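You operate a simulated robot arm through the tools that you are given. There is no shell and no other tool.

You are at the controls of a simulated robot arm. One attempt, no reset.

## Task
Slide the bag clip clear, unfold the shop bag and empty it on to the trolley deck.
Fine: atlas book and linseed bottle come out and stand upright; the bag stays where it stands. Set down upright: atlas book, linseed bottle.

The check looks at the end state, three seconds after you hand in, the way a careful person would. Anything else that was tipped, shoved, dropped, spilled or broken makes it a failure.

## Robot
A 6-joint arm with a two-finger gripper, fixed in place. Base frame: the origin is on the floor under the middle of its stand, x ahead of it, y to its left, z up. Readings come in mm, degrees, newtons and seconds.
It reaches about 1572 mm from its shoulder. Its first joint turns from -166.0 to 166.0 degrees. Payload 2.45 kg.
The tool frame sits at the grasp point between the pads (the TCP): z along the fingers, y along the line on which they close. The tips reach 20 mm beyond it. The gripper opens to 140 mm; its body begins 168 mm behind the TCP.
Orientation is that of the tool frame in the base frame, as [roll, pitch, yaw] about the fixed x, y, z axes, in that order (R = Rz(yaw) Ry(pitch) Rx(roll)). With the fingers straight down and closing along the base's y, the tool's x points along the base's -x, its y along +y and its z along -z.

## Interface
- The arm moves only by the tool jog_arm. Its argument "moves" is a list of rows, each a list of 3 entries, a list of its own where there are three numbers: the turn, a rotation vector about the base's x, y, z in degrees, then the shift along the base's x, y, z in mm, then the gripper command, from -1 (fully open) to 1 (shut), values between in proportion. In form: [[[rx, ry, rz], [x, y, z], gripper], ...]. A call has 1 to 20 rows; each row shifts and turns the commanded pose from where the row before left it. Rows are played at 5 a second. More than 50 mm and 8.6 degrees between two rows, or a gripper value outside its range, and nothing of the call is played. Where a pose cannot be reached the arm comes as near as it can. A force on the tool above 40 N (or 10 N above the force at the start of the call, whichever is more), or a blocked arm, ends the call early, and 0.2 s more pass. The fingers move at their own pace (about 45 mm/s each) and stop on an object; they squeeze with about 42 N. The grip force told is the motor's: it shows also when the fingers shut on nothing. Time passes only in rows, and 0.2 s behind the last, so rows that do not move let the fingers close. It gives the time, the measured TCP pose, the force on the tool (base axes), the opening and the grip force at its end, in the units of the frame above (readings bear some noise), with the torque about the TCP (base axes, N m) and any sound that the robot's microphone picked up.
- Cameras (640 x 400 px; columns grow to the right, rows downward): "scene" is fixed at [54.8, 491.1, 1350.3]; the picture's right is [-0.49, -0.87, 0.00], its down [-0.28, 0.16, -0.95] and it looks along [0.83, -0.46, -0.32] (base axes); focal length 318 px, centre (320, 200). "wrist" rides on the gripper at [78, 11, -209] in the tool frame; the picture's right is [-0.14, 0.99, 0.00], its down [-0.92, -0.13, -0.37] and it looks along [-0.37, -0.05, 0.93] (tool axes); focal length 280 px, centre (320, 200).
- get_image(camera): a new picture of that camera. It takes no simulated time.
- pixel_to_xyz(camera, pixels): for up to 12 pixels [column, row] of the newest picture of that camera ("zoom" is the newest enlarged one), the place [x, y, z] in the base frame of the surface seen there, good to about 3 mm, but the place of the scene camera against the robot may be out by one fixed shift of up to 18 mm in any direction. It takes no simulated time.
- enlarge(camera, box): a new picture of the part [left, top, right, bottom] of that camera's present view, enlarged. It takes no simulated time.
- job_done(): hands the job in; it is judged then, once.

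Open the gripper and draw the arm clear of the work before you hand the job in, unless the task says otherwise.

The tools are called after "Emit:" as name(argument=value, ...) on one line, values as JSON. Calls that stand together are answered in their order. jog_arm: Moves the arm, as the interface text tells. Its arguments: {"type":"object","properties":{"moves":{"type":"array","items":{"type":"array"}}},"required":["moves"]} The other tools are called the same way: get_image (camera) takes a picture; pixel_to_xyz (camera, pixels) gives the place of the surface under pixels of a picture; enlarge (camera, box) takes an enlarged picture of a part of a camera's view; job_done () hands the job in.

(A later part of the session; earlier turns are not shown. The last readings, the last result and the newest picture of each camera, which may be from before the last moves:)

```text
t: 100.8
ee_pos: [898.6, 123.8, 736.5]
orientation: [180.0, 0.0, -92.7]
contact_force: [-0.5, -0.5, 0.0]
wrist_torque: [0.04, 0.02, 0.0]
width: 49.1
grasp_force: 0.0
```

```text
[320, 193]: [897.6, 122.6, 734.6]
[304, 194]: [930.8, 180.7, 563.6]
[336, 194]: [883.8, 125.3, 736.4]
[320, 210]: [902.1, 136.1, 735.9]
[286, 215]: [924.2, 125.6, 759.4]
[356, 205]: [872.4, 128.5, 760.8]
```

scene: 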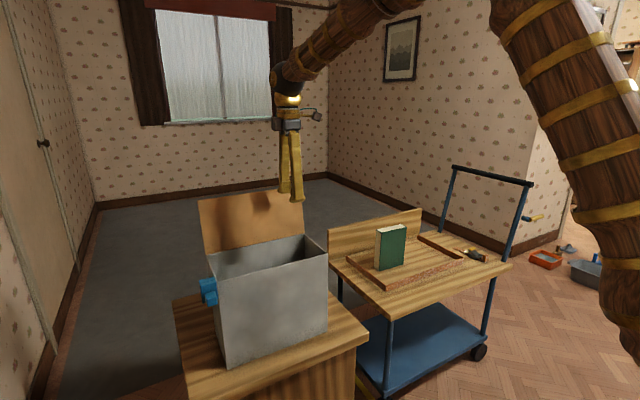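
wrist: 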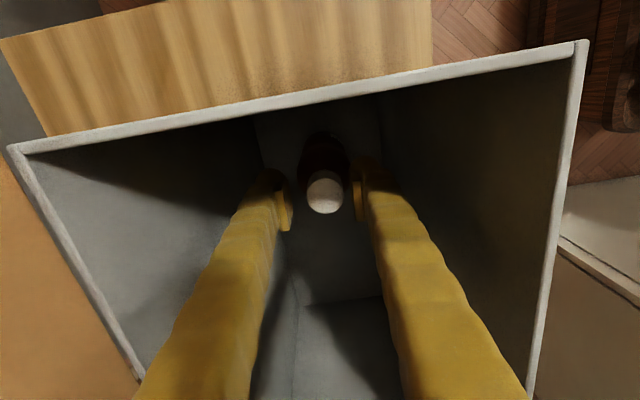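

The cap is within 2 mm of the pads' middle. I'll trim 1.5 mm and close.

Emit:
jog_arm(moves=[[[0, 0, 0], [-1.5, 0, -1], 0.45], [[0, 0, 0], [0, 0, 0], 0.52], [[0, 0, 0], [0, 0, 0], 0.57], [[0, 0, 0], [0, 0, 0], 0.61], [[0, 0, 0], [0, 0, 0], 0.65], [[0, 0, 0], [0, 0, 0], 0.75], [[0, 0, 0], [0, 0, 0], 0.9], [[0, 0, 0], [0, 0, 0], 0.9]])

Emit:
get_image(camera="wrist")

Emit:
enlarge(camera="wrist", box=[256, 110, 384, 250])

```text
t: 102.6
ee_pos: [897.1, 123.7, 733.7]
orientation: [-180.0, 0.0, -92.7]
contact_force: [-0.3, 0.1, 2.0]
wrist_torque: [-0.02, 0.04, 0.01]
width: 34.9
grasp_force: 42.2
```

```text
taken
```

wrist: 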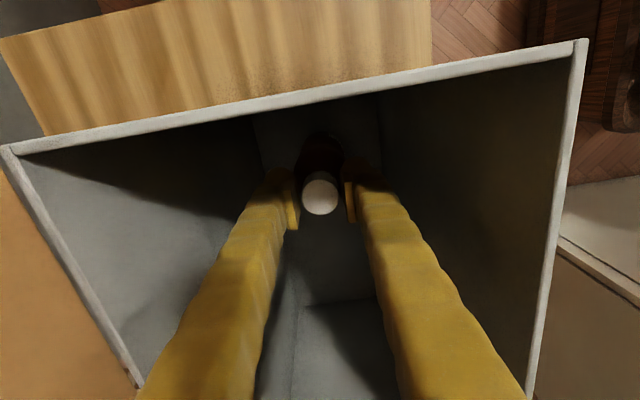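

```text
2.86 times, centred on (320, 180) of wrist
```

zoom: 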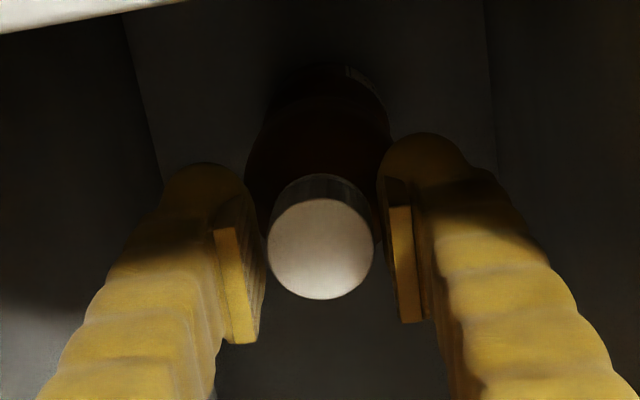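

The fingers stopped at 34.9 mm with full 42 N grip, nearly the same width as lower down, so they hold something straight. I'll lift 8 mm gently and see if the bottle comes along.

Emit:
jog_arm(moves=[[[0, 0, 0], [0, 0, 2], 0.9], [[0, 0, 0], [0, 0, 3], 0.9], [[0, 0, 0], [0, 0, 3], 0.9], [[0, 0, 0], [0, 0, 0], 0.9]])

Emit:
get_image(camera="wrist")

Emit:
pixel_to_xyz(camera="wrist", pixels=[[320, 193], [315, 198], [325, 198], [320, 205], [320, 170], [320, 155]])

```text
t: 103.6
ee_pos: [897.9, 123.7, 741.2]
orientation: [179.9, 0.0, -92.7]
contact_force: [0.3, 0.2, -3.4]
wrist_torque: [0.03, -0.01, -0.02]
width: 35.0
grasp_force: 42.4
```

```text
taken
```

wrist: 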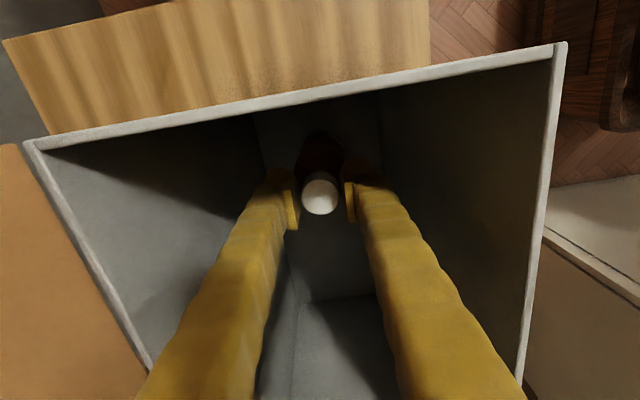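

```text
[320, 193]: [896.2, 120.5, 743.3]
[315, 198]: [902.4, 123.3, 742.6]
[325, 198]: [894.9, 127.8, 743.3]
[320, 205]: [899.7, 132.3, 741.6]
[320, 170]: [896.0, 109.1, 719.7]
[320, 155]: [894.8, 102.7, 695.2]
```

The cap top rose with the gripper (736→743) and the load is about 3.4 N, so the bottle is held. I'll lift 40 mm more and check for slip.

Emit:
jog_arm(moves=[[[0, 0, 0], [0, 0, 6], 0.9], [[0, 0, 0], [0, 0, 10], 0.9], [[0, 0, 0], [0, 0, 12], 0.9], [[0, 0, 0], [0, 0, 12], 0.9], [[0, 0, 0], [0, 0, 0], 0.9]])

Emit:
get_image(camera="wrist")

Emit:
pixel_to_xyz(camera="wrist", pixels=[[320, 193], [315, 198], [325, 198], [320, 205], [320, 170], [320, 155]])

```text
t: 104.8
ee_pos: [898.6, 123.9, 782.6]
orientation: [180.0, 0.0, -92.8]
contact_force: [-0.3, 0.0, -1.6]
wrist_torque: [0.0, -0.03, 0.01]
width: 35.0
grasp_force: 42.1
```

```text
taken
```

wrist: 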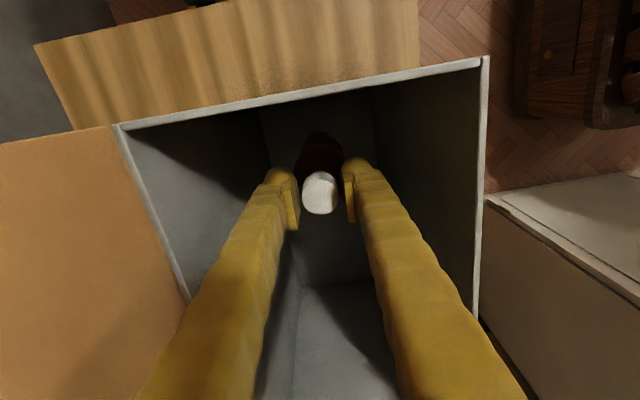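

```text
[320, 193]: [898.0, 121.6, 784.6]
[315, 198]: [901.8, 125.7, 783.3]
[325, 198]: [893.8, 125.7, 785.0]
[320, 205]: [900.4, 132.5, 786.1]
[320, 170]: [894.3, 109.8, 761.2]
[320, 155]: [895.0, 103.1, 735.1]
```

No slip: cap top is 784.5 with the TCP at 782.6. I'll lift on to z≈1085.

Emit:
jog_arm(moves=[[[0, 0, 0], [0, 0, 20], 0.9], [[0, 0, 0], [0, 0, 25], 0.9], [[0, 0, 0], [0, 0, 25], 0.9], [[0, 0, 0], [0, 0, 25], 0.9], [[0, 0, 0], [0, 0, 25], 0.9], [[0, 0, 0], [0, 0, 25], 0.9], [[0, 0, 0], [0, 0, 25], 0.9], [[0, 0, 0], [0, 0, 25], 0.9], [[0, 0, 0], [0, 0, 25], 0.9], [[0, 0, 0], [0, 0, 25], 0.9], [[0, 0, 0], [0, 0, 25], 0.9], [[0, 0, 0], [0, 0, 20], 0.9], [[0, 0, 0], [0, 0, 12], 0.9], [[0, 0, 0], [0, 0, 0], 0.9]])

Emit:
get_image(camera="wrist")

Emit:
get_image(camera="scene")

```text
t: 107.8
ee_pos: [898.0, 123.0, 1083.0]
orientation: [-179.9, 0.1, -92.7]
contact_force: [0.1, 0.1, -2.9]
wrist_torque: [-0.02, -0.03, 0.0]
width: 34.9
grasp_force: 42.3
```

```text
taken
```

wrist: 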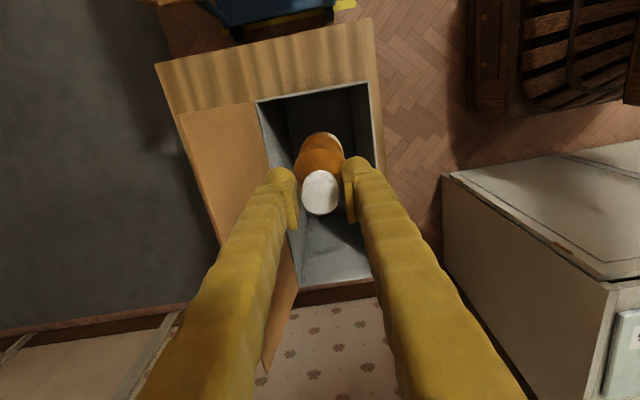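

```text
taken
```

scene: 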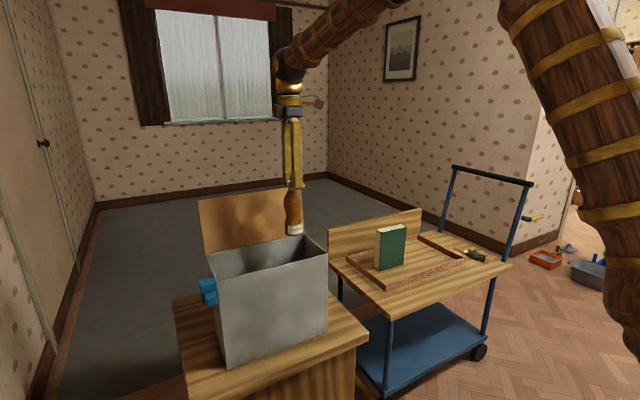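

The bottle is out and upright at scene (293,210). I'll carry it over to the trolley, past the book at height, to about (1000,-585).

Emit:
jog_arm(moves=[[[0, 0, 0], [0, -20, 0], 0.9], [[0, 0, 0], [0, -40, 0], 0.9], [[0, 0, 0], [0, -43, 0], 0.9], [[0, 0, 0], [0, -43, 0], 0.9], [[0, 0, 0], [0, -43, 0], 0.9], [[0, 0, 0], [8.5, -43, 0], 0.9], [[0, 0, 0], [8.5, -43, 0], 0.9], [[0, 0, 0], [8.5, -43, 0], 0.9], [[0, 0, 0], [8.5, -43, 0], 0.9], [[0, 0, 0], [8.5, -43, 0], 0.9], [[0, 0, 0], [8.5, -43, 0], 0.9], [[0, 0, 0], [8.5, -43, 0], 0.9], [[0, 0, 0], [8.5, -43, 0], 0.9], [[0, 0, 0], [8.5, -43, 0], 0.9], [[0, 0, 0], [8.5, -43, 0], 0.9], [[0, 0, 0], [8.5, -43, 0], 0.9], [[0, 0, 0], [8.5, -30, 0], 0.9], [[0, 0, 0], [0, -13, 0], 0.9], [[0, 0, 0], [0, 0, 0], 0.9]])

Emit:
get_image(camera="wrist")

Emit:
get_image(camera="scene")

```text
t: 111.8
ee_pos: [998.5, -581.8, 1086.7]
orientation: [179.9, 0.0, -92.6]
contact_force: [-0.1, 0.1, -2.5]
wrist_torque: [0.01, 0.0, 0.01]
width: 35.1
grasp_force: 42.2
```

```text
taken
```

wrist: 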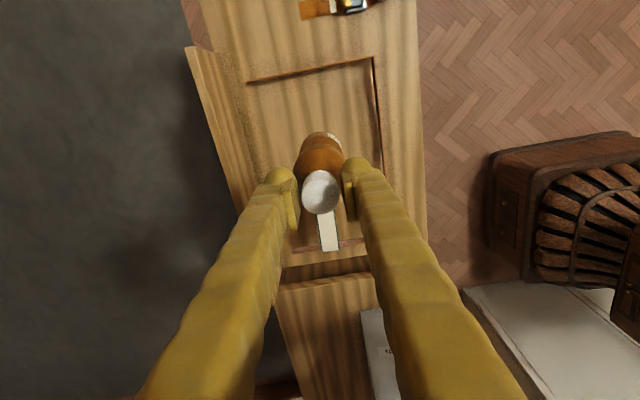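

```text
taken
```

scene: 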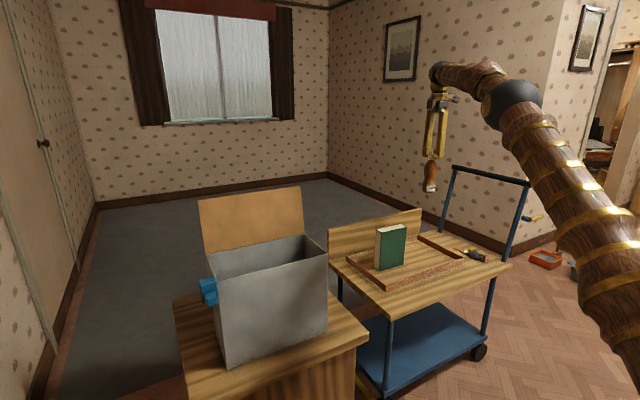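

The bottle hangs over the railed area. I'll enlarge the scene to check that it hangs straight, and measure the deck spot.

Emit:
enlarge(camera="scene", box=[395, 90, 475, 210])

Emit:
pixel_to_xyz(camera="wrist", pixels=[[320, 110], [360, 120], [280, 120], [372, 60], [310, 72], [315, 10], [330, 250], [320, 193], [320, 170], [320, 150], [380, 200], [200, 80]])

```text
3.33 times, centred on (435, 150) of scene
```

zoom: 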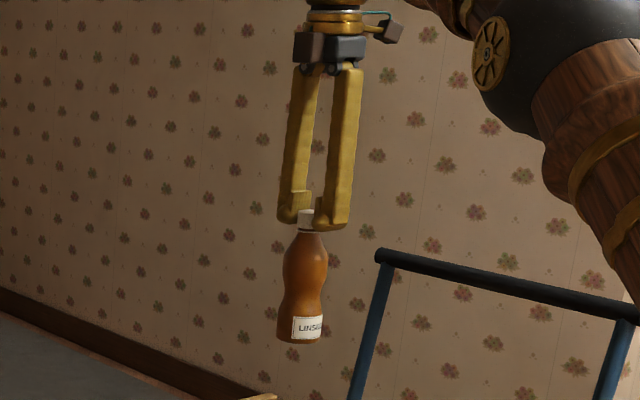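

```text
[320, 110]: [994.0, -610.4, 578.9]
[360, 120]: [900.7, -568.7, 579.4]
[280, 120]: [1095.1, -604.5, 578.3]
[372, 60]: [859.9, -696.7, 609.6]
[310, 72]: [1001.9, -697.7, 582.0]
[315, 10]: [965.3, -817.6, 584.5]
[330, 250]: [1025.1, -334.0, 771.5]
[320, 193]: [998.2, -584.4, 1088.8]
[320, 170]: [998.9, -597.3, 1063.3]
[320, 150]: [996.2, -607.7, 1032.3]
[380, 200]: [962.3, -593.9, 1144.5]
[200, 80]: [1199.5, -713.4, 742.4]
```

The bottle hangs nearly straight with maybe 2–3° lean. I'll lower it to TCP z≈775 and compare against the upright book there.

Emit:
jog_arm(moves=[[[0, 0, 0], [0, 0, -25], 0.9], [[0, 0, 0], [0, 0, -35], 0.9], [[0, 0, 0], [0, 0, -35], 0.9], [[0, 0, 0], [0, 0, -35], 0.9], [[0, 0, 0], [0, 0, -35], 0.9], [[0, 0, 0], [0, 0, -35], 0.9], [[0, 0, 0], [0, 0, -35], 0.9], [[0, 0, 0], [0, 0, -30], 0.9], [[0, 0, 0], [0, 0, -25], 0.9], [[0, 0, 0], [0, 0, -20], 0.9], [[0, 0, 0], [0, 0, 0], 0.9]])

Emit:
get_image(camera="scene")

Emit:
enlarge(camera="scene", box=[365, 180, 475, 290])

Emit:
get_image(camera="wrist")

```text
t: 114.2
ee_pos: [1000.5, -582.8, 774.0]
orientation: [-180.0, 0.0, -92.6]
contact_force: [0.3, 0.6, -2.2]
wrist_torque: [0.01, -0.01, -0.06]
width: 35.1
grasp_force: 41.7
```

```text
taken
```

scene: 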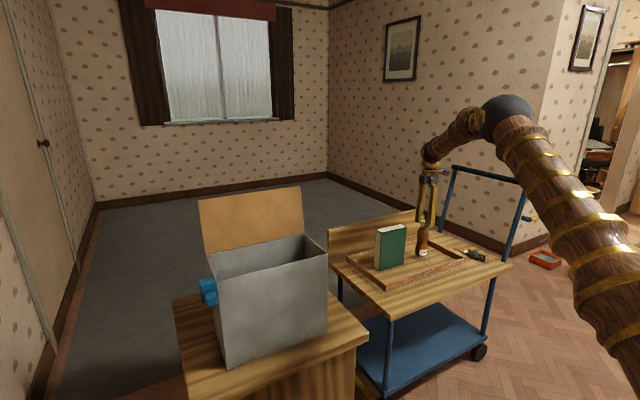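

```text
3.64 times, centred on (420, 235) of scene
```

zoom: 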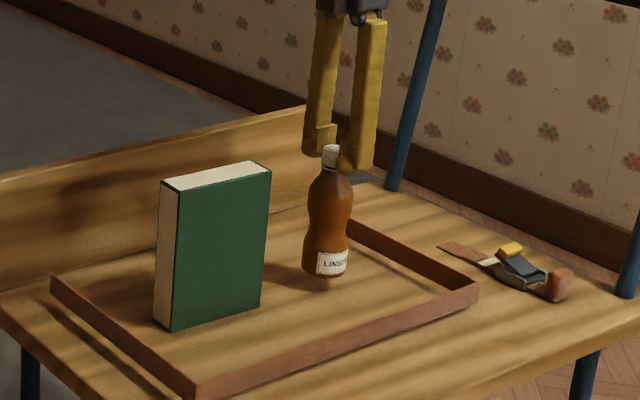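

```text
taken
```

wrist: 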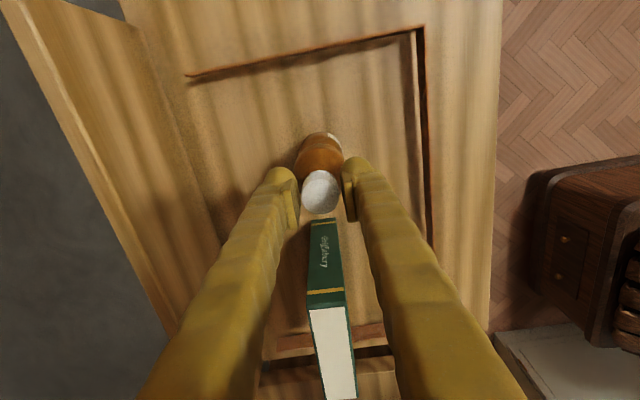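

The bottle leans about 2° with its base toward -y. I'll turn 1.7° about x to straighten it and lower in small steps to the deck.

Emit:
jog_arm(moves=[[[1.7, 0, 0], [0, 0, -5], 0.9], [[0, 0, 0], [0, 0, -6], 0.9], [[0, 0, 0], [0, 0, -4], 0.9], [[0, 0, 0], [0, 0, 0], 0.9]])

Emit:
jog_arm(moves=[[[0, 0, 0], [0, 0, -2], 0.9], [[0, 0, 0], [0, 0, 0], 0.9]])

Emit:
enlarge(camera="scene", box=[400, 210, 450, 270])

```text
t: 115.2
ee_pos: [999.8, -581.8, 759.3]
orientation: [179.9, 1.7, -92.7]
contact_force: [-0.2, 0.6, -1.8]
wrist_torque: [-0.03, -0.03, 0.01]
width: 34.8
grasp_force: 42.1
```

```text
t: 115.8
ee_pos: [1000.7, -581.9, 756.7]
orientation: [179.8, 1.6, -92.7]
contact_force: [0.0, 0.6, -2.5]
wrist_torque: [0.01, -0.03, -0.01]
width: 35.1
grasp_force: 41.9
```

```text
6.67 times, centred on (425, 240) of scene
```

zoom: 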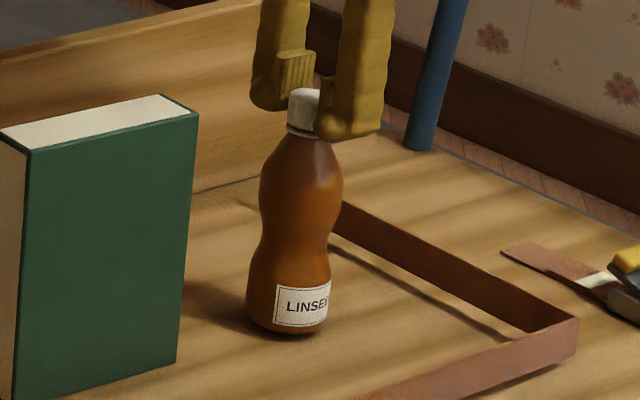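

The bottle body now looks vertical, close above the deck. I'll continue in 1–1.5 mm steps until contact.

Emit:
jog_arm(moves=[[[0, 0, 0], [0, 0, -1.5], 0.9], [[0, 0, 0], [0, 0, -1.5], 0.9], [[0, 0, 0], [0, 0, 0], 0.9]])

Emit:
jog_arm(moves=[[[0, 0, 0], [0, 0, -1.5], 0.9], [[0, 0, 0], [0, 0, 0], 0.9]])

Emit:
jog_arm(moves=[[[0, 0, 0], [0, 0, -1], 0.9], [[0, 0, 0], [0, 0, 0], 0.9]])

```text
t: 116.6
ee_pos: [999.9, -581.2, 752.7]
orientation: [179.8, 1.7, -92.8]
contact_force: [0.4, 0.8, -2.7]
wrist_torque: [0.0, 0.03, 0.0]
width: 34.9
grasp_force: 42.2
```

```text
t: 117.2
ee_pos: [1000.2, -581.8, 751.8]
orientation: [179.9, 1.7, -92.7]
contact_force: [-0.9, -0.4, -2.6]
wrist_torque: [-0.01, 0.0, 0.01]
width: 34.8
grasp_force: 42.2
```

```text
t: 117.8
ee_pos: [999.7, -581.9, 752.0]
orientation: [179.9, 1.7, -92.8]
contact_force: [0.7, 0.2, -2.0]
wrist_torque: [-0.01, 0.01, -0.04]
width: 35.0
grasp_force: 41.8
```

No contact yet (about -2.3 N, the bottle's weight). I continue with 1 mm steps.

Emit:
jog_arm(moves=[[[0, 0, 0], [0, 0, -1], 0.9], [[0, 0, 0], [0, 0, 0], 0.9]])

Emit:
jog_arm(moves=[[[0, 0, 0], [0, 0, -1], 0.9], [[0, 0, 0], [0, 0, 0], 0.9]])

Emit:
jog_arm(moves=[[[0, 0, 0], [0, 0, -1], 0.9], [[0, 0, 0], [0, 0, 0], 0.9]])

```text
t: 118.4
ee_pos: [999.8, -580.6, 751.1]
orientation: [179.9, 1.8, -92.6]
contact_force: [-0.2, -0.3, 0.3]
wrist_torque: [-0.2, -0.02, -0.02]
width: 34.9
grasp_force: 41.8
```

```text
t: 119.0
ee_pos: [999.8, -581.6, 751.3]
orientation: [179.9, 1.7, -92.7]
contact_force: [0.2, 0.9, 6.4]
wrist_torque: [0.06, 0.01, 0.0]
width: 34.9
grasp_force: 41.7
```

```text
t: 119.6
ee_pos: [1000.0, -581.5, 751.0]
orientation: [-179.9, 1.7, -92.6]
contact_force: [-0.9, 3.1, 16.1]
wrist_torque: [0.18, 0.04, 0.0]
width: 34.9
grasp_force: 41.8
```

The base touches the deck (force +16 N, pressed flat). I'll ease up 1 mm and check before opening.

Emit:
jog_arm(moves=[[[0, 0, 0], [0, 0, 1], 0.9], [[0, 0, 0], [0, 0, 0], 0.9]])

Emit:
enlarge(camera="scene", box=[400, 210, 450, 270])

```text
t: 120.2
ee_pos: [1000.2, -581.3, 749.8]
orientation: [179.9, 1.7, -92.7]
contact_force: [-0.4, -0.1, 9.3]
wrist_torque: [-0.24, 0.03, 0.01]
width: 34.9
grasp_force: 42.1
```

```text
6.67 times, centred on (425, 240) of scene
```

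zoom: 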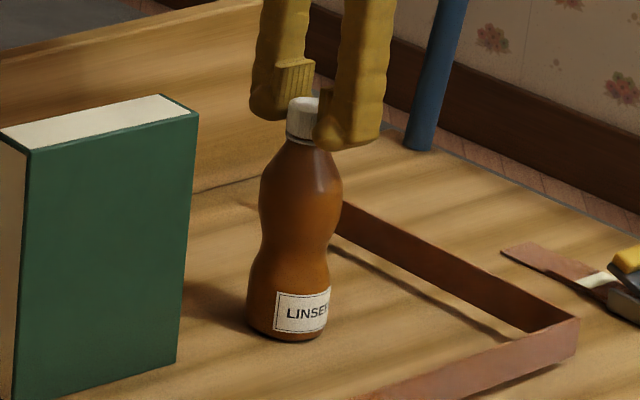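

The bottle stands on the deck with +9 N; I'll ease another 0.7 mm and then open the fingers gradually.

Emit:
jog_arm(moves=[[[0, 0, 0], [0, 0, 0.7], 0.9], [[0, 0, 0], [0, 0, 0], 0.6], [[0, 0, 0], [0, 0, 0], 0.52], [[0, 0, 0], [0, 0, 0], 0.49], [[0, 0, 0], [0, 0, 0], 0.46], [[0, 0, 0], [0, 0, 0], 0.42], [[0, 0, 0], [0, 0, 0], 0.36], [[0, 0, 0], [0, 0, 0], 0.28], [[0, 0, 0], [0, 0, 0], 0.18], [[0, 0, 0], [0, 0, 0], 0.05], [[0, 0, 0], [0, 0, 0], -0.1], [[0, 0, 0], [0, 0, 0], -0.1]])

Emit:
get_image(camera="wrist")

Emit:
enlarge(camera="scene", box=[380, 200, 470, 280])

```text
t: 122.8
ee_pos: [1000.5, -580.9, 749.4]
orientation: [179.9, 1.7, -92.7]
contact_force: [0.3, -1.0, -0.7]
wrist_torque: [0.0, 0.02, 0.03]
width: 76.9
grasp_force: 0.0
```

```text
taken
```

wrist: 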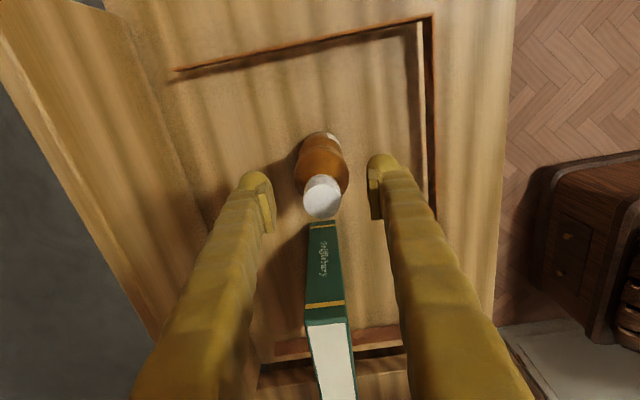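

```text
5.00 times, centred on (425, 240) of scene
```

zoom: 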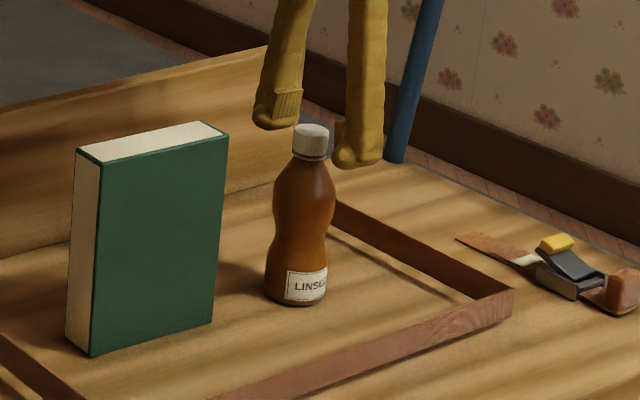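

The bottle stands upright by itself. I'll raise the gripper straight up clear of it.

Emit:
jog_arm(moves=[[[0, 0, 0], [0, 0, 10], -0.1], [[0, 0, 0], [0, 0, 15], -0.1], [[0, 0, 0], [0, 0, 25], -0.1], [[0, 0, 0], [0, 0, 40], -0.1], [[-1.7, 0, 0], [0, 0, 40], -0.1], [[0, 0, 0], [0, 0, 40], -0.1], [[0, 0, 0], [0, 0, 40], -0.1], [[0, 0, 0], [0, 0, 40], -0.1], [[0, 0, 0], [0, 0, 40], -0.1], [[0, 0, 0], [0, 0, 20], -0.1], [[0, 0, 0], [0, 0, 0], -0.1]])

Emit:
get_image(camera="scene")

Emit:
enlarge(camera="scene", box=[170, 170, 350, 380])

Emit:
enlarge(camera="scene", box=[210, 345, 250, 385])

Emit:
enlarge(camera="scene", box=[305, 310, 345, 350])

```text
t: 125.2
ee_pos: [998.7, -580.0, 1062.4]
orientation: [-180.0, 0.0, -92.6]
contact_force: [0.3, 0.4, -0.1]
wrist_torque: [-0.02, -0.01, -0.01]
width: 76.7
grasp_force: 0.1
```

```text
taken
```

scene: 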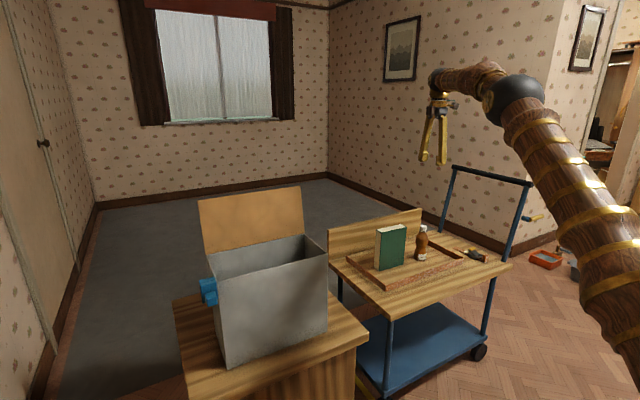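

```text
1.90 times, centred on (260, 275) of scene
```

zoom: 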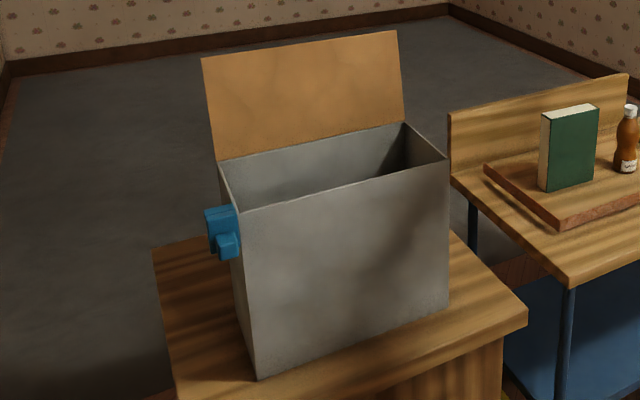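

```text
10.00 times, centred on (230, 365) of scene
```

zoom: 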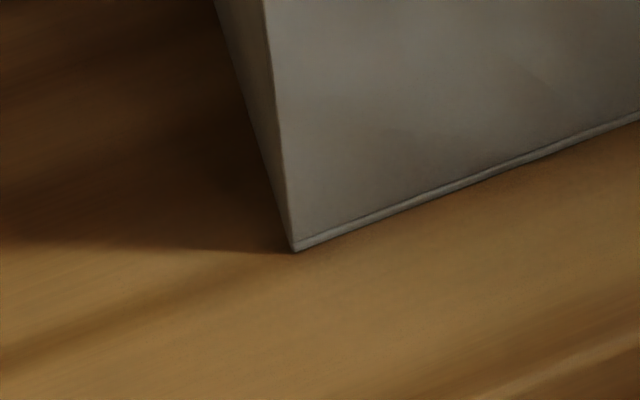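

```text
10.00 times, centred on (325, 330) of scene
```

zoom: 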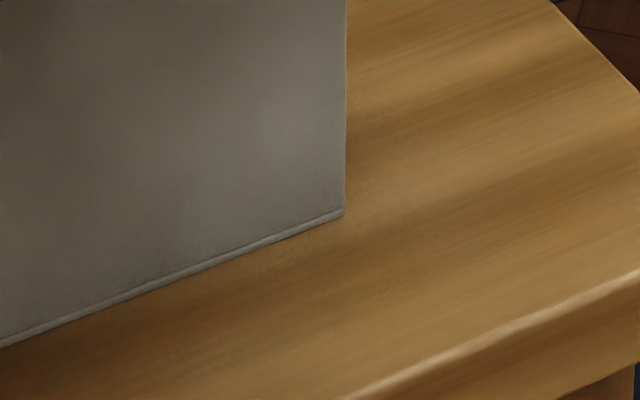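

Both items stand on the deck. The bag sits about 17 mm too far toward +y (bottom corners at (227.5,370) and (327.3,331.3) against (233,366.8) and (331.2,329) at the start), so I'll go around to its left side to nudge it back. First I travel high over toward the bag.

Emit:
jog_arm(moves=[[[0, 0, 1.3], [-10, 42, 0], -0.1], [[0, 0, 1.3], [-10, 42, 0], -0.1], [[0, 0, 0], [-10, 42, 0], -0.1], [[0, 0, 0], [-10, 42, 0], -0.1], [[0, 0, 0], [-10, 42, 0], -0.1], [[0, 0, 0], [-10, 42, 0], -0.1], [[0, 0, 0], [-10, 42, 0], -0.1], [[0, 0, 0], [-10, 42, 0], -0.1], [[0, 0, 0], [-10, 42, 0], -0.1], [[0, 0, 0], [-4, 42, 0], -0.1], [[0, 0, 0], [0, 43, 0], -0.1], [[0, 0, 0], [0, 43, 0], -0.1], [[0, 0, 0], [0, 43, 0], -0.1], [[0, 0, 0], [0, 43, 0], -0.1], [[0, 0, 0], [0, 43, 0], -0.1], [[0, 0, 0], [0, 43, 0], -0.1], [[0, 0, 0], [0, 43, 0], -0.1], [[0, 0, 0], [0, 0, 0], -0.1]])

Emit:
get_image(camera="wrist")

Emit:
pixel_to_xyz(camera="wrist", pixels=[[320, 380], [320, 330], [320, 290], [340, 240], [380, 240], [330, 210], [300, 180], [360, 150], [200, 200], [140, 380], [330, 310], [420, 150]])

```text
t: 129.0
ee_pos: [906.6, 138.9, 1058.7]
orientation: [179.9, 0.0, -90.0]
contact_force: [-0.3, 0.8, 0.5]
wrist_torque: [-0.01, -0.02, 0.0]
width: 76.9
grasp_force: 0.0
```

```text
taken
```

wrist: 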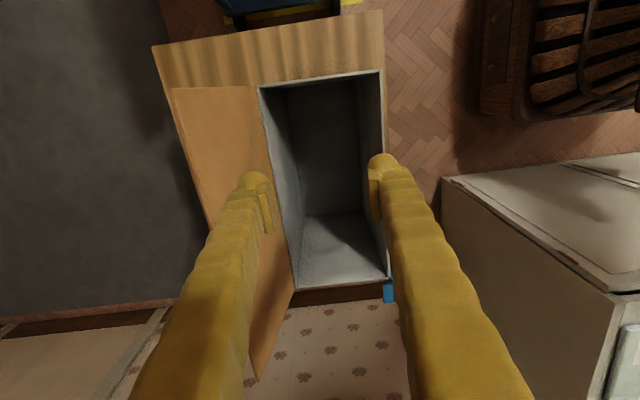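

```text
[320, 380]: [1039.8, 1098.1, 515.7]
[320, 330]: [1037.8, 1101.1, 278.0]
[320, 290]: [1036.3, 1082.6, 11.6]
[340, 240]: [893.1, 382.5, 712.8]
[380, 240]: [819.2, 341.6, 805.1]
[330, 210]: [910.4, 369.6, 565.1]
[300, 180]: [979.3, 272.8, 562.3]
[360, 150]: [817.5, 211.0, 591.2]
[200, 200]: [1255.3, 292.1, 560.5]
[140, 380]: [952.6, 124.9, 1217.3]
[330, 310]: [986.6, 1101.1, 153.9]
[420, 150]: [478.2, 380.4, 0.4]
```

The bag is empty, and the left wall is far away at y≈1100. A white cabinet stands at the right of the view (500,220); I'll measure it before moving on.

Emit:
pixel_to_xyz(camera="wrist", pixels=[[450, 185], [500, 220], [560, 200], [620, 170], [600, 260], [500, 260], [460, 250], [590, 330], [395, 290], [388, 297]])

```text
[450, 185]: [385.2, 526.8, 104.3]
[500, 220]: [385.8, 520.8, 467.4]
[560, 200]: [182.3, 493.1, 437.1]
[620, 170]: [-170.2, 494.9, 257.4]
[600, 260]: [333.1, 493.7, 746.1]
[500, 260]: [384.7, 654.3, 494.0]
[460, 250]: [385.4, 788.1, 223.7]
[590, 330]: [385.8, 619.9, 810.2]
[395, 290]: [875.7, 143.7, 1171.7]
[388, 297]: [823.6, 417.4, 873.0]
```

The cabinet is at x<386, well away from the arm's path. I'll move on to the bag's left side (y≈455), still high, and tilt the fingertips 6° toward the bag.

Emit:
jog_arm(moves=[[[0, 0, 0], [0, 42, 0], -0.1], [[0, 0, 0], [0, 42, 0], -0.1], [[0, 0, 0], [0, 42, 0], -0.1], [[0, 0, 0], [0, 42, 0], -0.1], [[0, 0, 0], [0, 42, 0], -0.1], [[0, 0, 0], [0, 42, 0], -0.1], [[0, 0, 0], [0, 42, 0], -0.1], [[-3, 0, 0], [0, 24, 0], -0.1], [[-3, 0, 0], [0, 0, 0], -0.1], [[0, 0, 0], [0, 0, 0], -0.1]])

Emit:
get_image(camera="wrist")

Emit:
get_image(camera="scene")

```text
t: 131.2
ee_pos: [904.7, 457.4, 1058.7]
orientation: [179.9, -6.1, -90.0]
contact_force: [0.1, -0.3, 0.2]
wrist_torque: [-0.01, -0.01, 0.02]
width: 77.1
grasp_force: 0.1
```

```text
taken
```

wrist: 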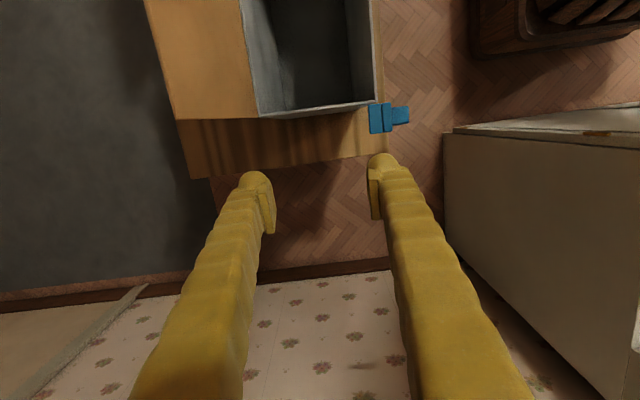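

```text
taken
```

scene: 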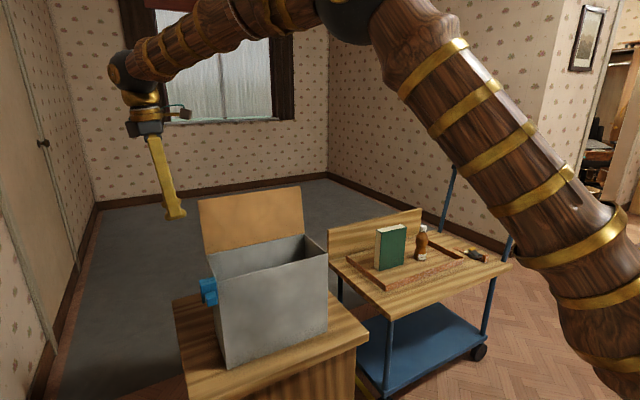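

The fingertips lean toward the bag. I'll measure the bag's left rim and the clip in this view.

Emit:
pixel_to_xyz(camera="wrist", pixels=[[270, 117], [300, 113], [330, 109], [360, 104], [375, 118], [402, 114], [384, 130], [300, 118], [330, 114], [250, 150], [330, 150], [375, 155]])

Emit:
enlarge(camera="wrist", box=[240, 80, 420, 200])

```text
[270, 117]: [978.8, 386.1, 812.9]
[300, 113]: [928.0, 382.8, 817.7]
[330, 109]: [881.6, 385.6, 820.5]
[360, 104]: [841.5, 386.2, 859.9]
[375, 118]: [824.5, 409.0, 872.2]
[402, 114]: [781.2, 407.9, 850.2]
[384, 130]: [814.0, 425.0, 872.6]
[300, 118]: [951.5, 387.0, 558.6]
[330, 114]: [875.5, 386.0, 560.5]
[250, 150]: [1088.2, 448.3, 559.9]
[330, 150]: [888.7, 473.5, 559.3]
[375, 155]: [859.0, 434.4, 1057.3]
```

```text
3.33 times, centred on (330, 140) of wrist
```

zoom: 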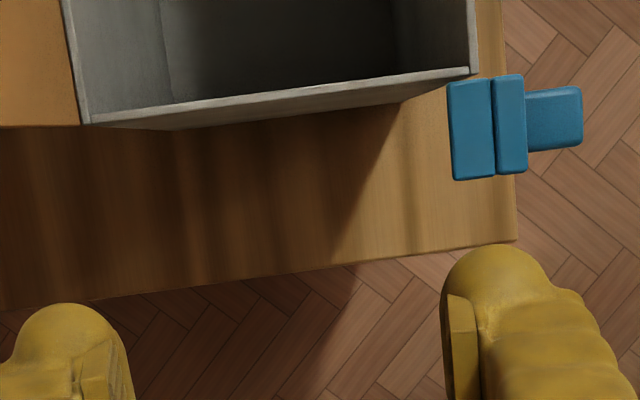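

Left face is at y≈385 and the clip's inner side is at x≈832. I'll shift 8 mm in +x for clearance and go down beside the bag to z≈700.

Emit:
jog_arm(moves=[[[0, 0, 0], [8, 0, -40], -0.1], [[0, 0, 0], [0, 0, -40], -0.1], [[0, 0, 0], [0, 0, -40], -0.1], [[0, 0, 0], [0, 0, -40], -0.1], [[0, 0, 0], [0, 0, -40], -0.1], [[0, 0, 0], [0, 0, -40], -0.1], [[0, 0, 0], [0, 0, -40], -0.1], [[0, 0, 0], [0, 0, -40], -0.1], [[0, 0, 0], [0, 0, -35], -0.1], [[0, 0, 0], [0, 0, 0], -0.1]])

Emit:
get_image(camera="wrist")

Emit:
get_image(camera="scene")

```text
t: 133.4
ee_pos: [918.0, 457.9, 704.0]
orientation: [-179.9, -6.0, -90.1]
contact_force: [-0.6, 0.5, -0.3]
wrist_torque: [0.02, 0.0, 0.01]
width: 76.9
grasp_force: 0.1
```

```text
taken
```

wrist: 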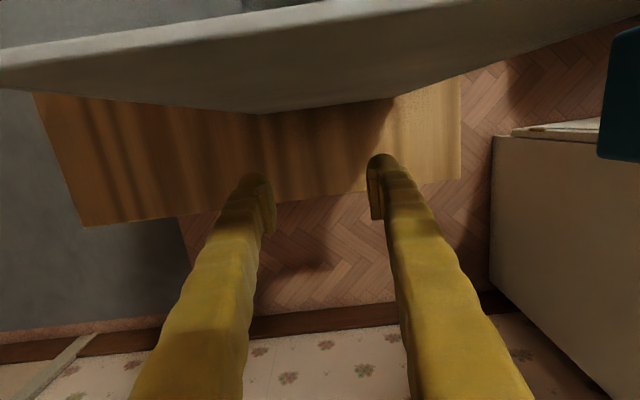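

```text
taken
```

scene: 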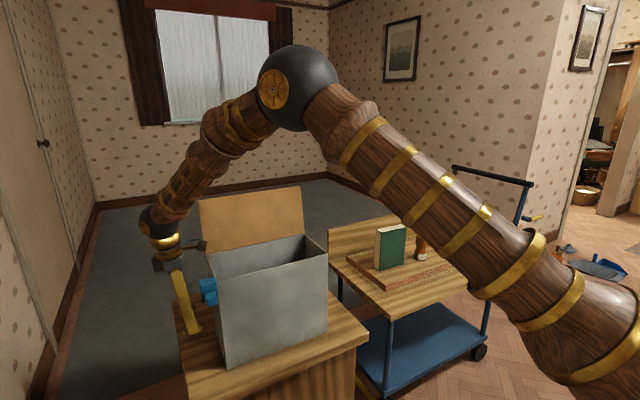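

The gripper is beside the bag at mid-height with free space. I'll approach the left face in -y, then feel for contact.

Emit:
jog_arm(moves=[[[0, 0, 0], [-2, -12, 0], -0.1], [[0, 0, 0], [0, -12, 0], -0.1], [[0, 0, 0], [0, -10, 0], -0.1], [[0, 0, 0], [0, -8, 0], -0.1], [[0, 0, 0], [0, 0, 0], -0.1]])

Emit:
jog_arm(moves=[[[0, 0, 0], [0, -3, 0], -0.1], [[0, 0, 0], [0, -3, 0], -0.1], [[0, 0, 0], [0, 0, 0], -0.1]])

Emit:
get_image(camera="wrist")

```text
t: 134.6
ee_pos: [912.1, 416.7, 703.9]
orientation: [-180.0, -5.9, -90.2]
contact_force: [-0.5, -1.4, 0.3]
wrist_torque: [-0.04, -0.02, -0.02]
width: 77.3
grasp_force: 0.0
```

```text
t: 135.4
ee_pos: [913.5, 409.4, 703.8]
orientation: [179.9, -5.9, -90.1]
contact_force: [0.5, 0.0, 0.3]
wrist_torque: [0.0, 0.03, 0.02]
width: 77.0
grasp_force: 0.0
```

```text
taken
```

wrist: 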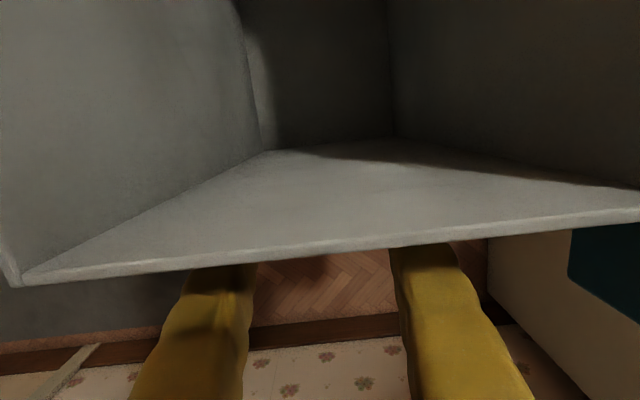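

No contact yet at y=409. I'll continue in 2 mm steps, checking the force.

Emit:
jog_arm(moves=[[[0, 0, 0], [0, -2, 0], -0.1], [[0, 0, 0], [0, -2, 0], -0.1], [[0, 0, 0], [0, 0, 0], -0.1]])

Emit:
jog_arm(moves=[[[0, 0, 0], [0, -2, 0], -0.1], [[0, 0, 0], [0, -2, 0], -0.1], [[0, 0, 0], [0, 0, 0], -0.1]])

Emit:
jog_arm(moves=[[[0, 0, 0], [0, -2, 0], -0.1], [[0, 0, 0], [0, 0, 0], -0.1]])

```text
t: 136.2
ee_pos: [912.0, 406.8, 705.8]
orientation: [180.0, -6.1, -90.1]
contact_force: [-0.3, 1.1, 0.2]
wrist_torque: [0.01, -0.02, -0.02]
width: 77.2
grasp_force: 0.1
```

```text
t: 137.0
ee_pos: [912.2, 404.0, 703.8]
orientation: [180.0, -6.0, -90.1]
contact_force: [0.0, 1.1, -0.1]
wrist_torque: [-0.01, 0.03, -0.07]
width: 77.2
grasp_force: 0.1
```

```text
t: 137.6
ee_pos: [912.1, 401.7, 704.5]
orientation: [-179.9, -5.9, -90.2]
contact_force: [0.3, 0.7, -0.2]
wrist_torque: [-0.03, 0.02, -0.07]
width: 77.1
grasp_force: 0.2
```

The y force is about 1 N, which may be light contact. I'll look at the bag's bottom corner in the scene to see whether it has begun to move.

Emit:
enlarge(camera="scene", box=[210, 345, 250, 385])

Emit:
enlarge(camera="scene", box=[305, 310, 345, 350])

Emit:
enlarge(camera="scene", box=[160, 220, 260, 380])

```text
10.00 times, centred on (230, 365) of scene
```

zoom: 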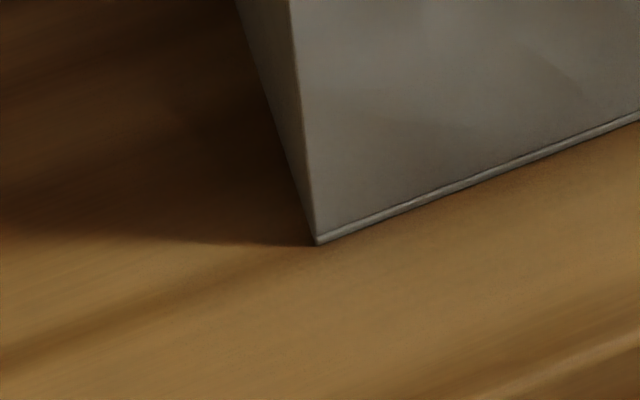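

```text
10.00 times, centred on (325, 330) of scene
```

zoom: 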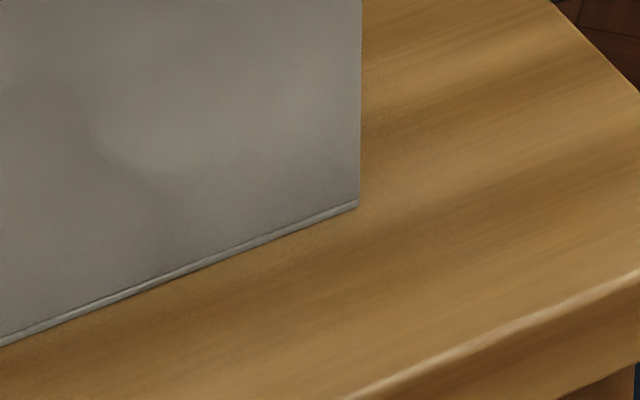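

```text
2.50 times, centred on (210, 300) of scene
```

zoom: 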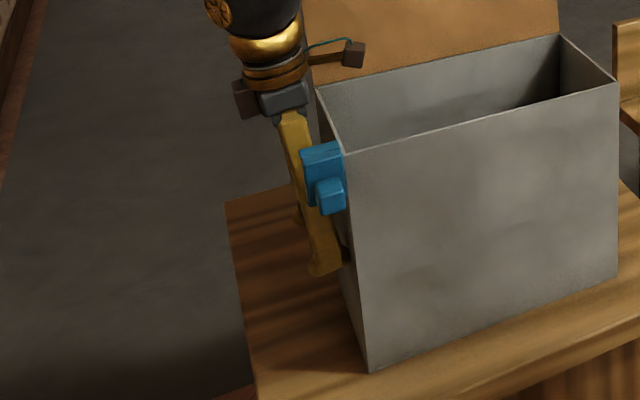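

The bag slides at about 1 N, and its corners are now at (229.7,369.3) and (328.8,330.5), leaving about 11 mm to go. I'll push 8 mm more in 2 mm steps.

Emit:
jog_arm(moves=[[[0, 0, 0], [0, -2, 0], -0.1], [[0, 0, 0], [0, -2, 0], -0.1], [[0, 0, 0], [0, -2, 0], -0.1], [[0, 0, 0], [0, -2, 0], -0.1], [[0, 0, 0], [0, 0, 0], -0.1]])

Emit:
enlarge(camera="scene", box=[210, 345, 250, 385])

Emit:
enlarge(camera="scene", box=[305, 310, 345, 350])

```text
t: 138.8
ee_pos: [910.8, 393.1, 704.3]
orientation: [-179.9, -5.9, -90.1]
contact_force: [-0.8, 0.0, -0.6]
wrist_torque: [0.01, -0.03, 0.02]
width: 77.0
grasp_force: 0.0
```

```text
10.00 times, centred on (230, 365) of scene
```

zoom: 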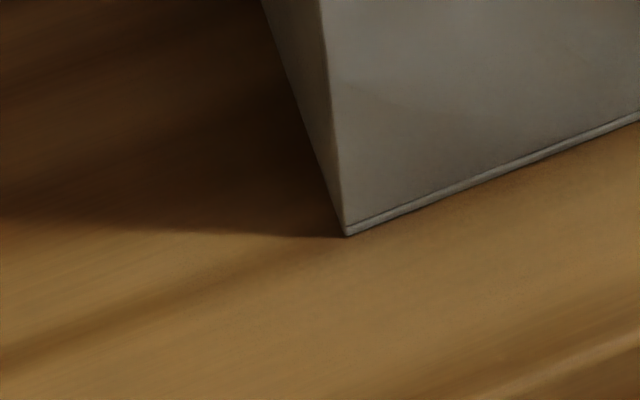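

```text
10.00 times, centred on (325, 330) of scene
```

zoom: 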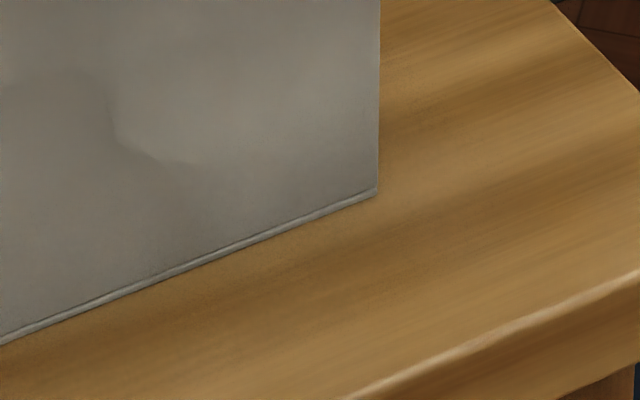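

Corners are now at (232.6,368.5) and (330.7,329.3), about 2–3 mm short. I'll push 2 mm more and then back away.

Emit:
jog_arm(moves=[[[0, 0, 0], [0, -1, 0], -0.1], [[0, 0, 0], [0, -1, 0], -0.1], [[0, 0, 0], [0, 0, 0], -0.1], [[0, 0, 0], [0, 4, 0], -0.1], [[0, 0, 0], [0, 8, 0], -0.1], [[0, 0, 0], [0, 15, 0], -0.1], [[0, 0, 0], [0, 20, 0], -0.1], [[0, 0, 0], [0, 20, 0], -0.1], [[0, 0, 0], [0, 0, 0], -0.1]])

Emit:
get_image(camera="scene")

Emit:
enlarge(camera="scene", box=[170, 210, 370, 380])

Emit:
pixel_to_xyz(camera="scene", pixels=[[290, 310], [238, 345], [238, 300], [329, 320], [329, 260], [234, 364], [330, 325], [240, 290]])

```text
t: 140.8
ee_pos: [913.0, 457.9, 704.3]
orientation: [179.9, -5.9, -90.1]
contact_force: [-0.1, 0.3, 0.2]
wrist_torque: [-0.01, 0.03, 0.0]
width: 76.8
grasp_force: 0.0
```

```text
taken
```

scene: 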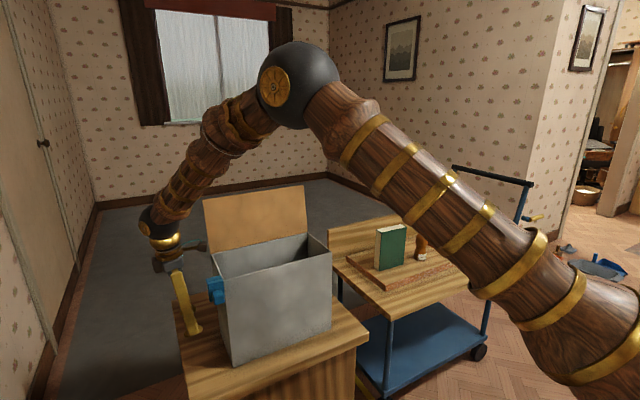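

```text
2.35 times, centred on (270, 295) of scene
```

zoom: 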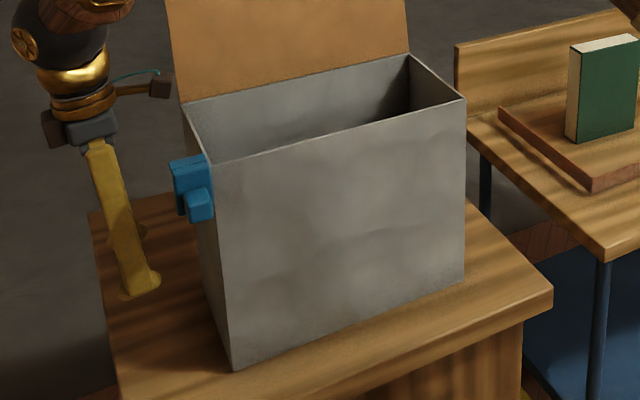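

```text
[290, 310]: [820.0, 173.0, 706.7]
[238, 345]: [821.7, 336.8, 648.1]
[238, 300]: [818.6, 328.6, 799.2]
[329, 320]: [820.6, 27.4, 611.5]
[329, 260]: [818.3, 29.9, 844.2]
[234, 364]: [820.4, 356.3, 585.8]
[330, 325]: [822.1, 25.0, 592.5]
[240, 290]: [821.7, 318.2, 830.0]
```

The bag matches its starting place (bottom corners in the same zoom at (233,369) and (464,281), as at the start). Now I'll raise the gripper straight up out of the work.

Emit:
jog_arm(moves=[[[0, 0, 0], [0, 5, 30], -0.1], [[0, 0, 0], [0, 5, 40], -0.1], [[0, 0, 0], [0, 0, 40], -0.1], [[0, 0, 0], [0, 0, 40], -0.1], [[0, 0, 0], [0, 0, 40], -0.1], [[0, 0, 0], [0, 0, 40], -0.1], [[0, 0, 0], [0, 0, 40], -0.1], [[0, 0, 0], [0, 0, 40], -0.1], [[3, 0, 0], [0, 0, 40], -0.1], [[3, 0, 0], [0, 0, 40], -0.1], [[0, 0, 0], [0, 0, 40], -0.1], [[0, 0, 0], [0, 0, 40], -0.1], [[0, 0, 0], [0, 0, 0], -0.1]])

Emit:
get_image(camera="scene")

```text
t: 143.6
ee_pos: [910.7, 468.3, 1176.0]
orientation: [179.9, 0.0, -90.1]
contact_force: [-1.2, 0.3, 0.3]
wrist_torque: [0.04, 0.0, 0.0]
width: 76.8
grasp_force: 0.1
```

```text
taken
```

scene: 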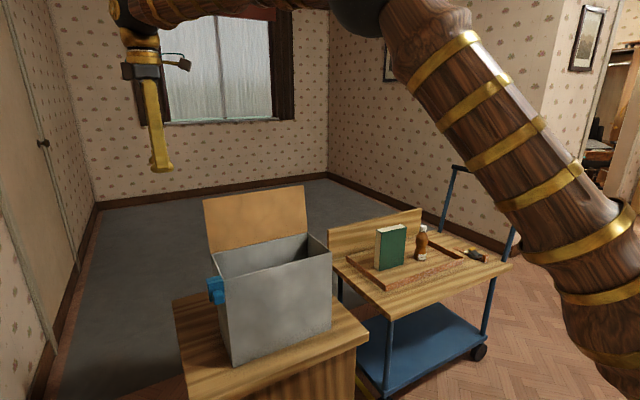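

The gripper is clear above. I'll bring the arm back toward its starting place, high and away from the work, opening fully.

Emit:
jog_arm(moves=[[[0, 0, 0], [-15, -20, 10], -0.5], [[0, 0, 0], [-22, -35, 8], -1], [[0, 0, 0], [-22, -35, 8], -1], [[0, 0, 0], [-22, -35, 8], -1], [[0, 0, 0], [-22, -35, 8], -1], [[0, 0, 0], [-22, -35, 8], -1], [[0, 0, 0], [-22, -35, 8], -1], [[0, 0, 0], [-22, -35, 8], -1], [[0, 0, 0], [-22, -35, 8], -1], [[0, 0, 0], [-22, -35, 8], -1], [[0, 0, 0], [0, 0, 0], -1], [[0, 0, 0], [0, 0, 0], -1]])

Emit:
get_image(camera="scene")

Emit:
get_image(camera="wrist")

Emit:
enlarge(camera="scene", box=[330, 190, 530, 310])

Emit:
enlarge(camera="scene", box=[170, 170, 350, 380])

```text
t: 146.2
ee_pos: [699.0, 129.4, 1258.0]
orientation: [180.0, 0.0, -90.1]
contact_force: [-0.5, 0.0, 0.2]
wrist_torque: [0.0, 0.02, 0.01]
width: 139.8
grasp_force: 0.1
```

```text
taken
```

scene: 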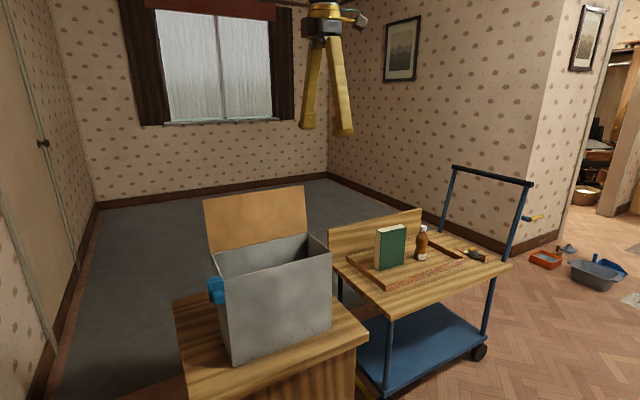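

```text
taken
```

wrist: 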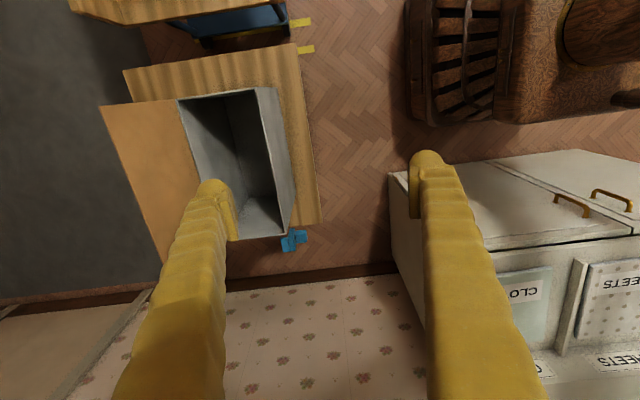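

```text
3.20 times, centred on (430, 250) of scene
```

zoom: 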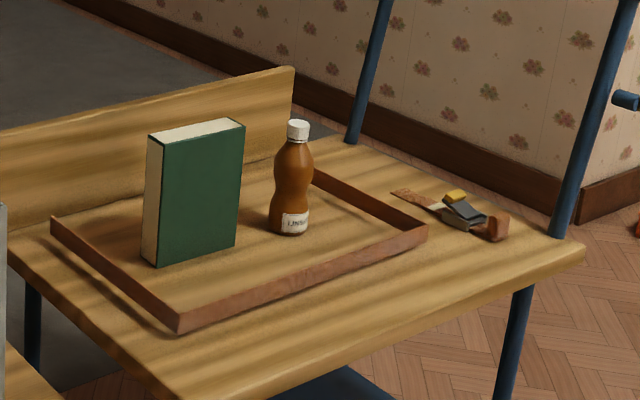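

```text
1.90 times, centred on (260, 275) of scene
```

zoom: 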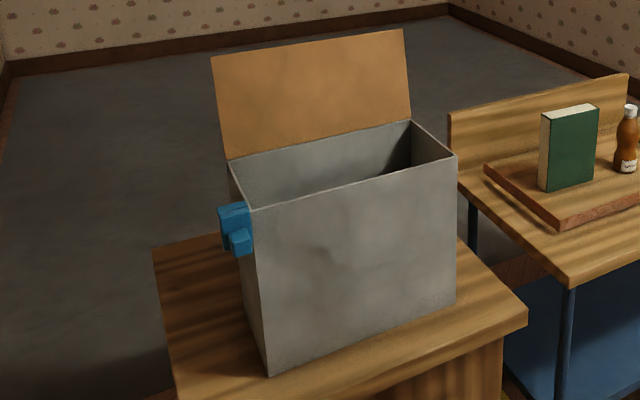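

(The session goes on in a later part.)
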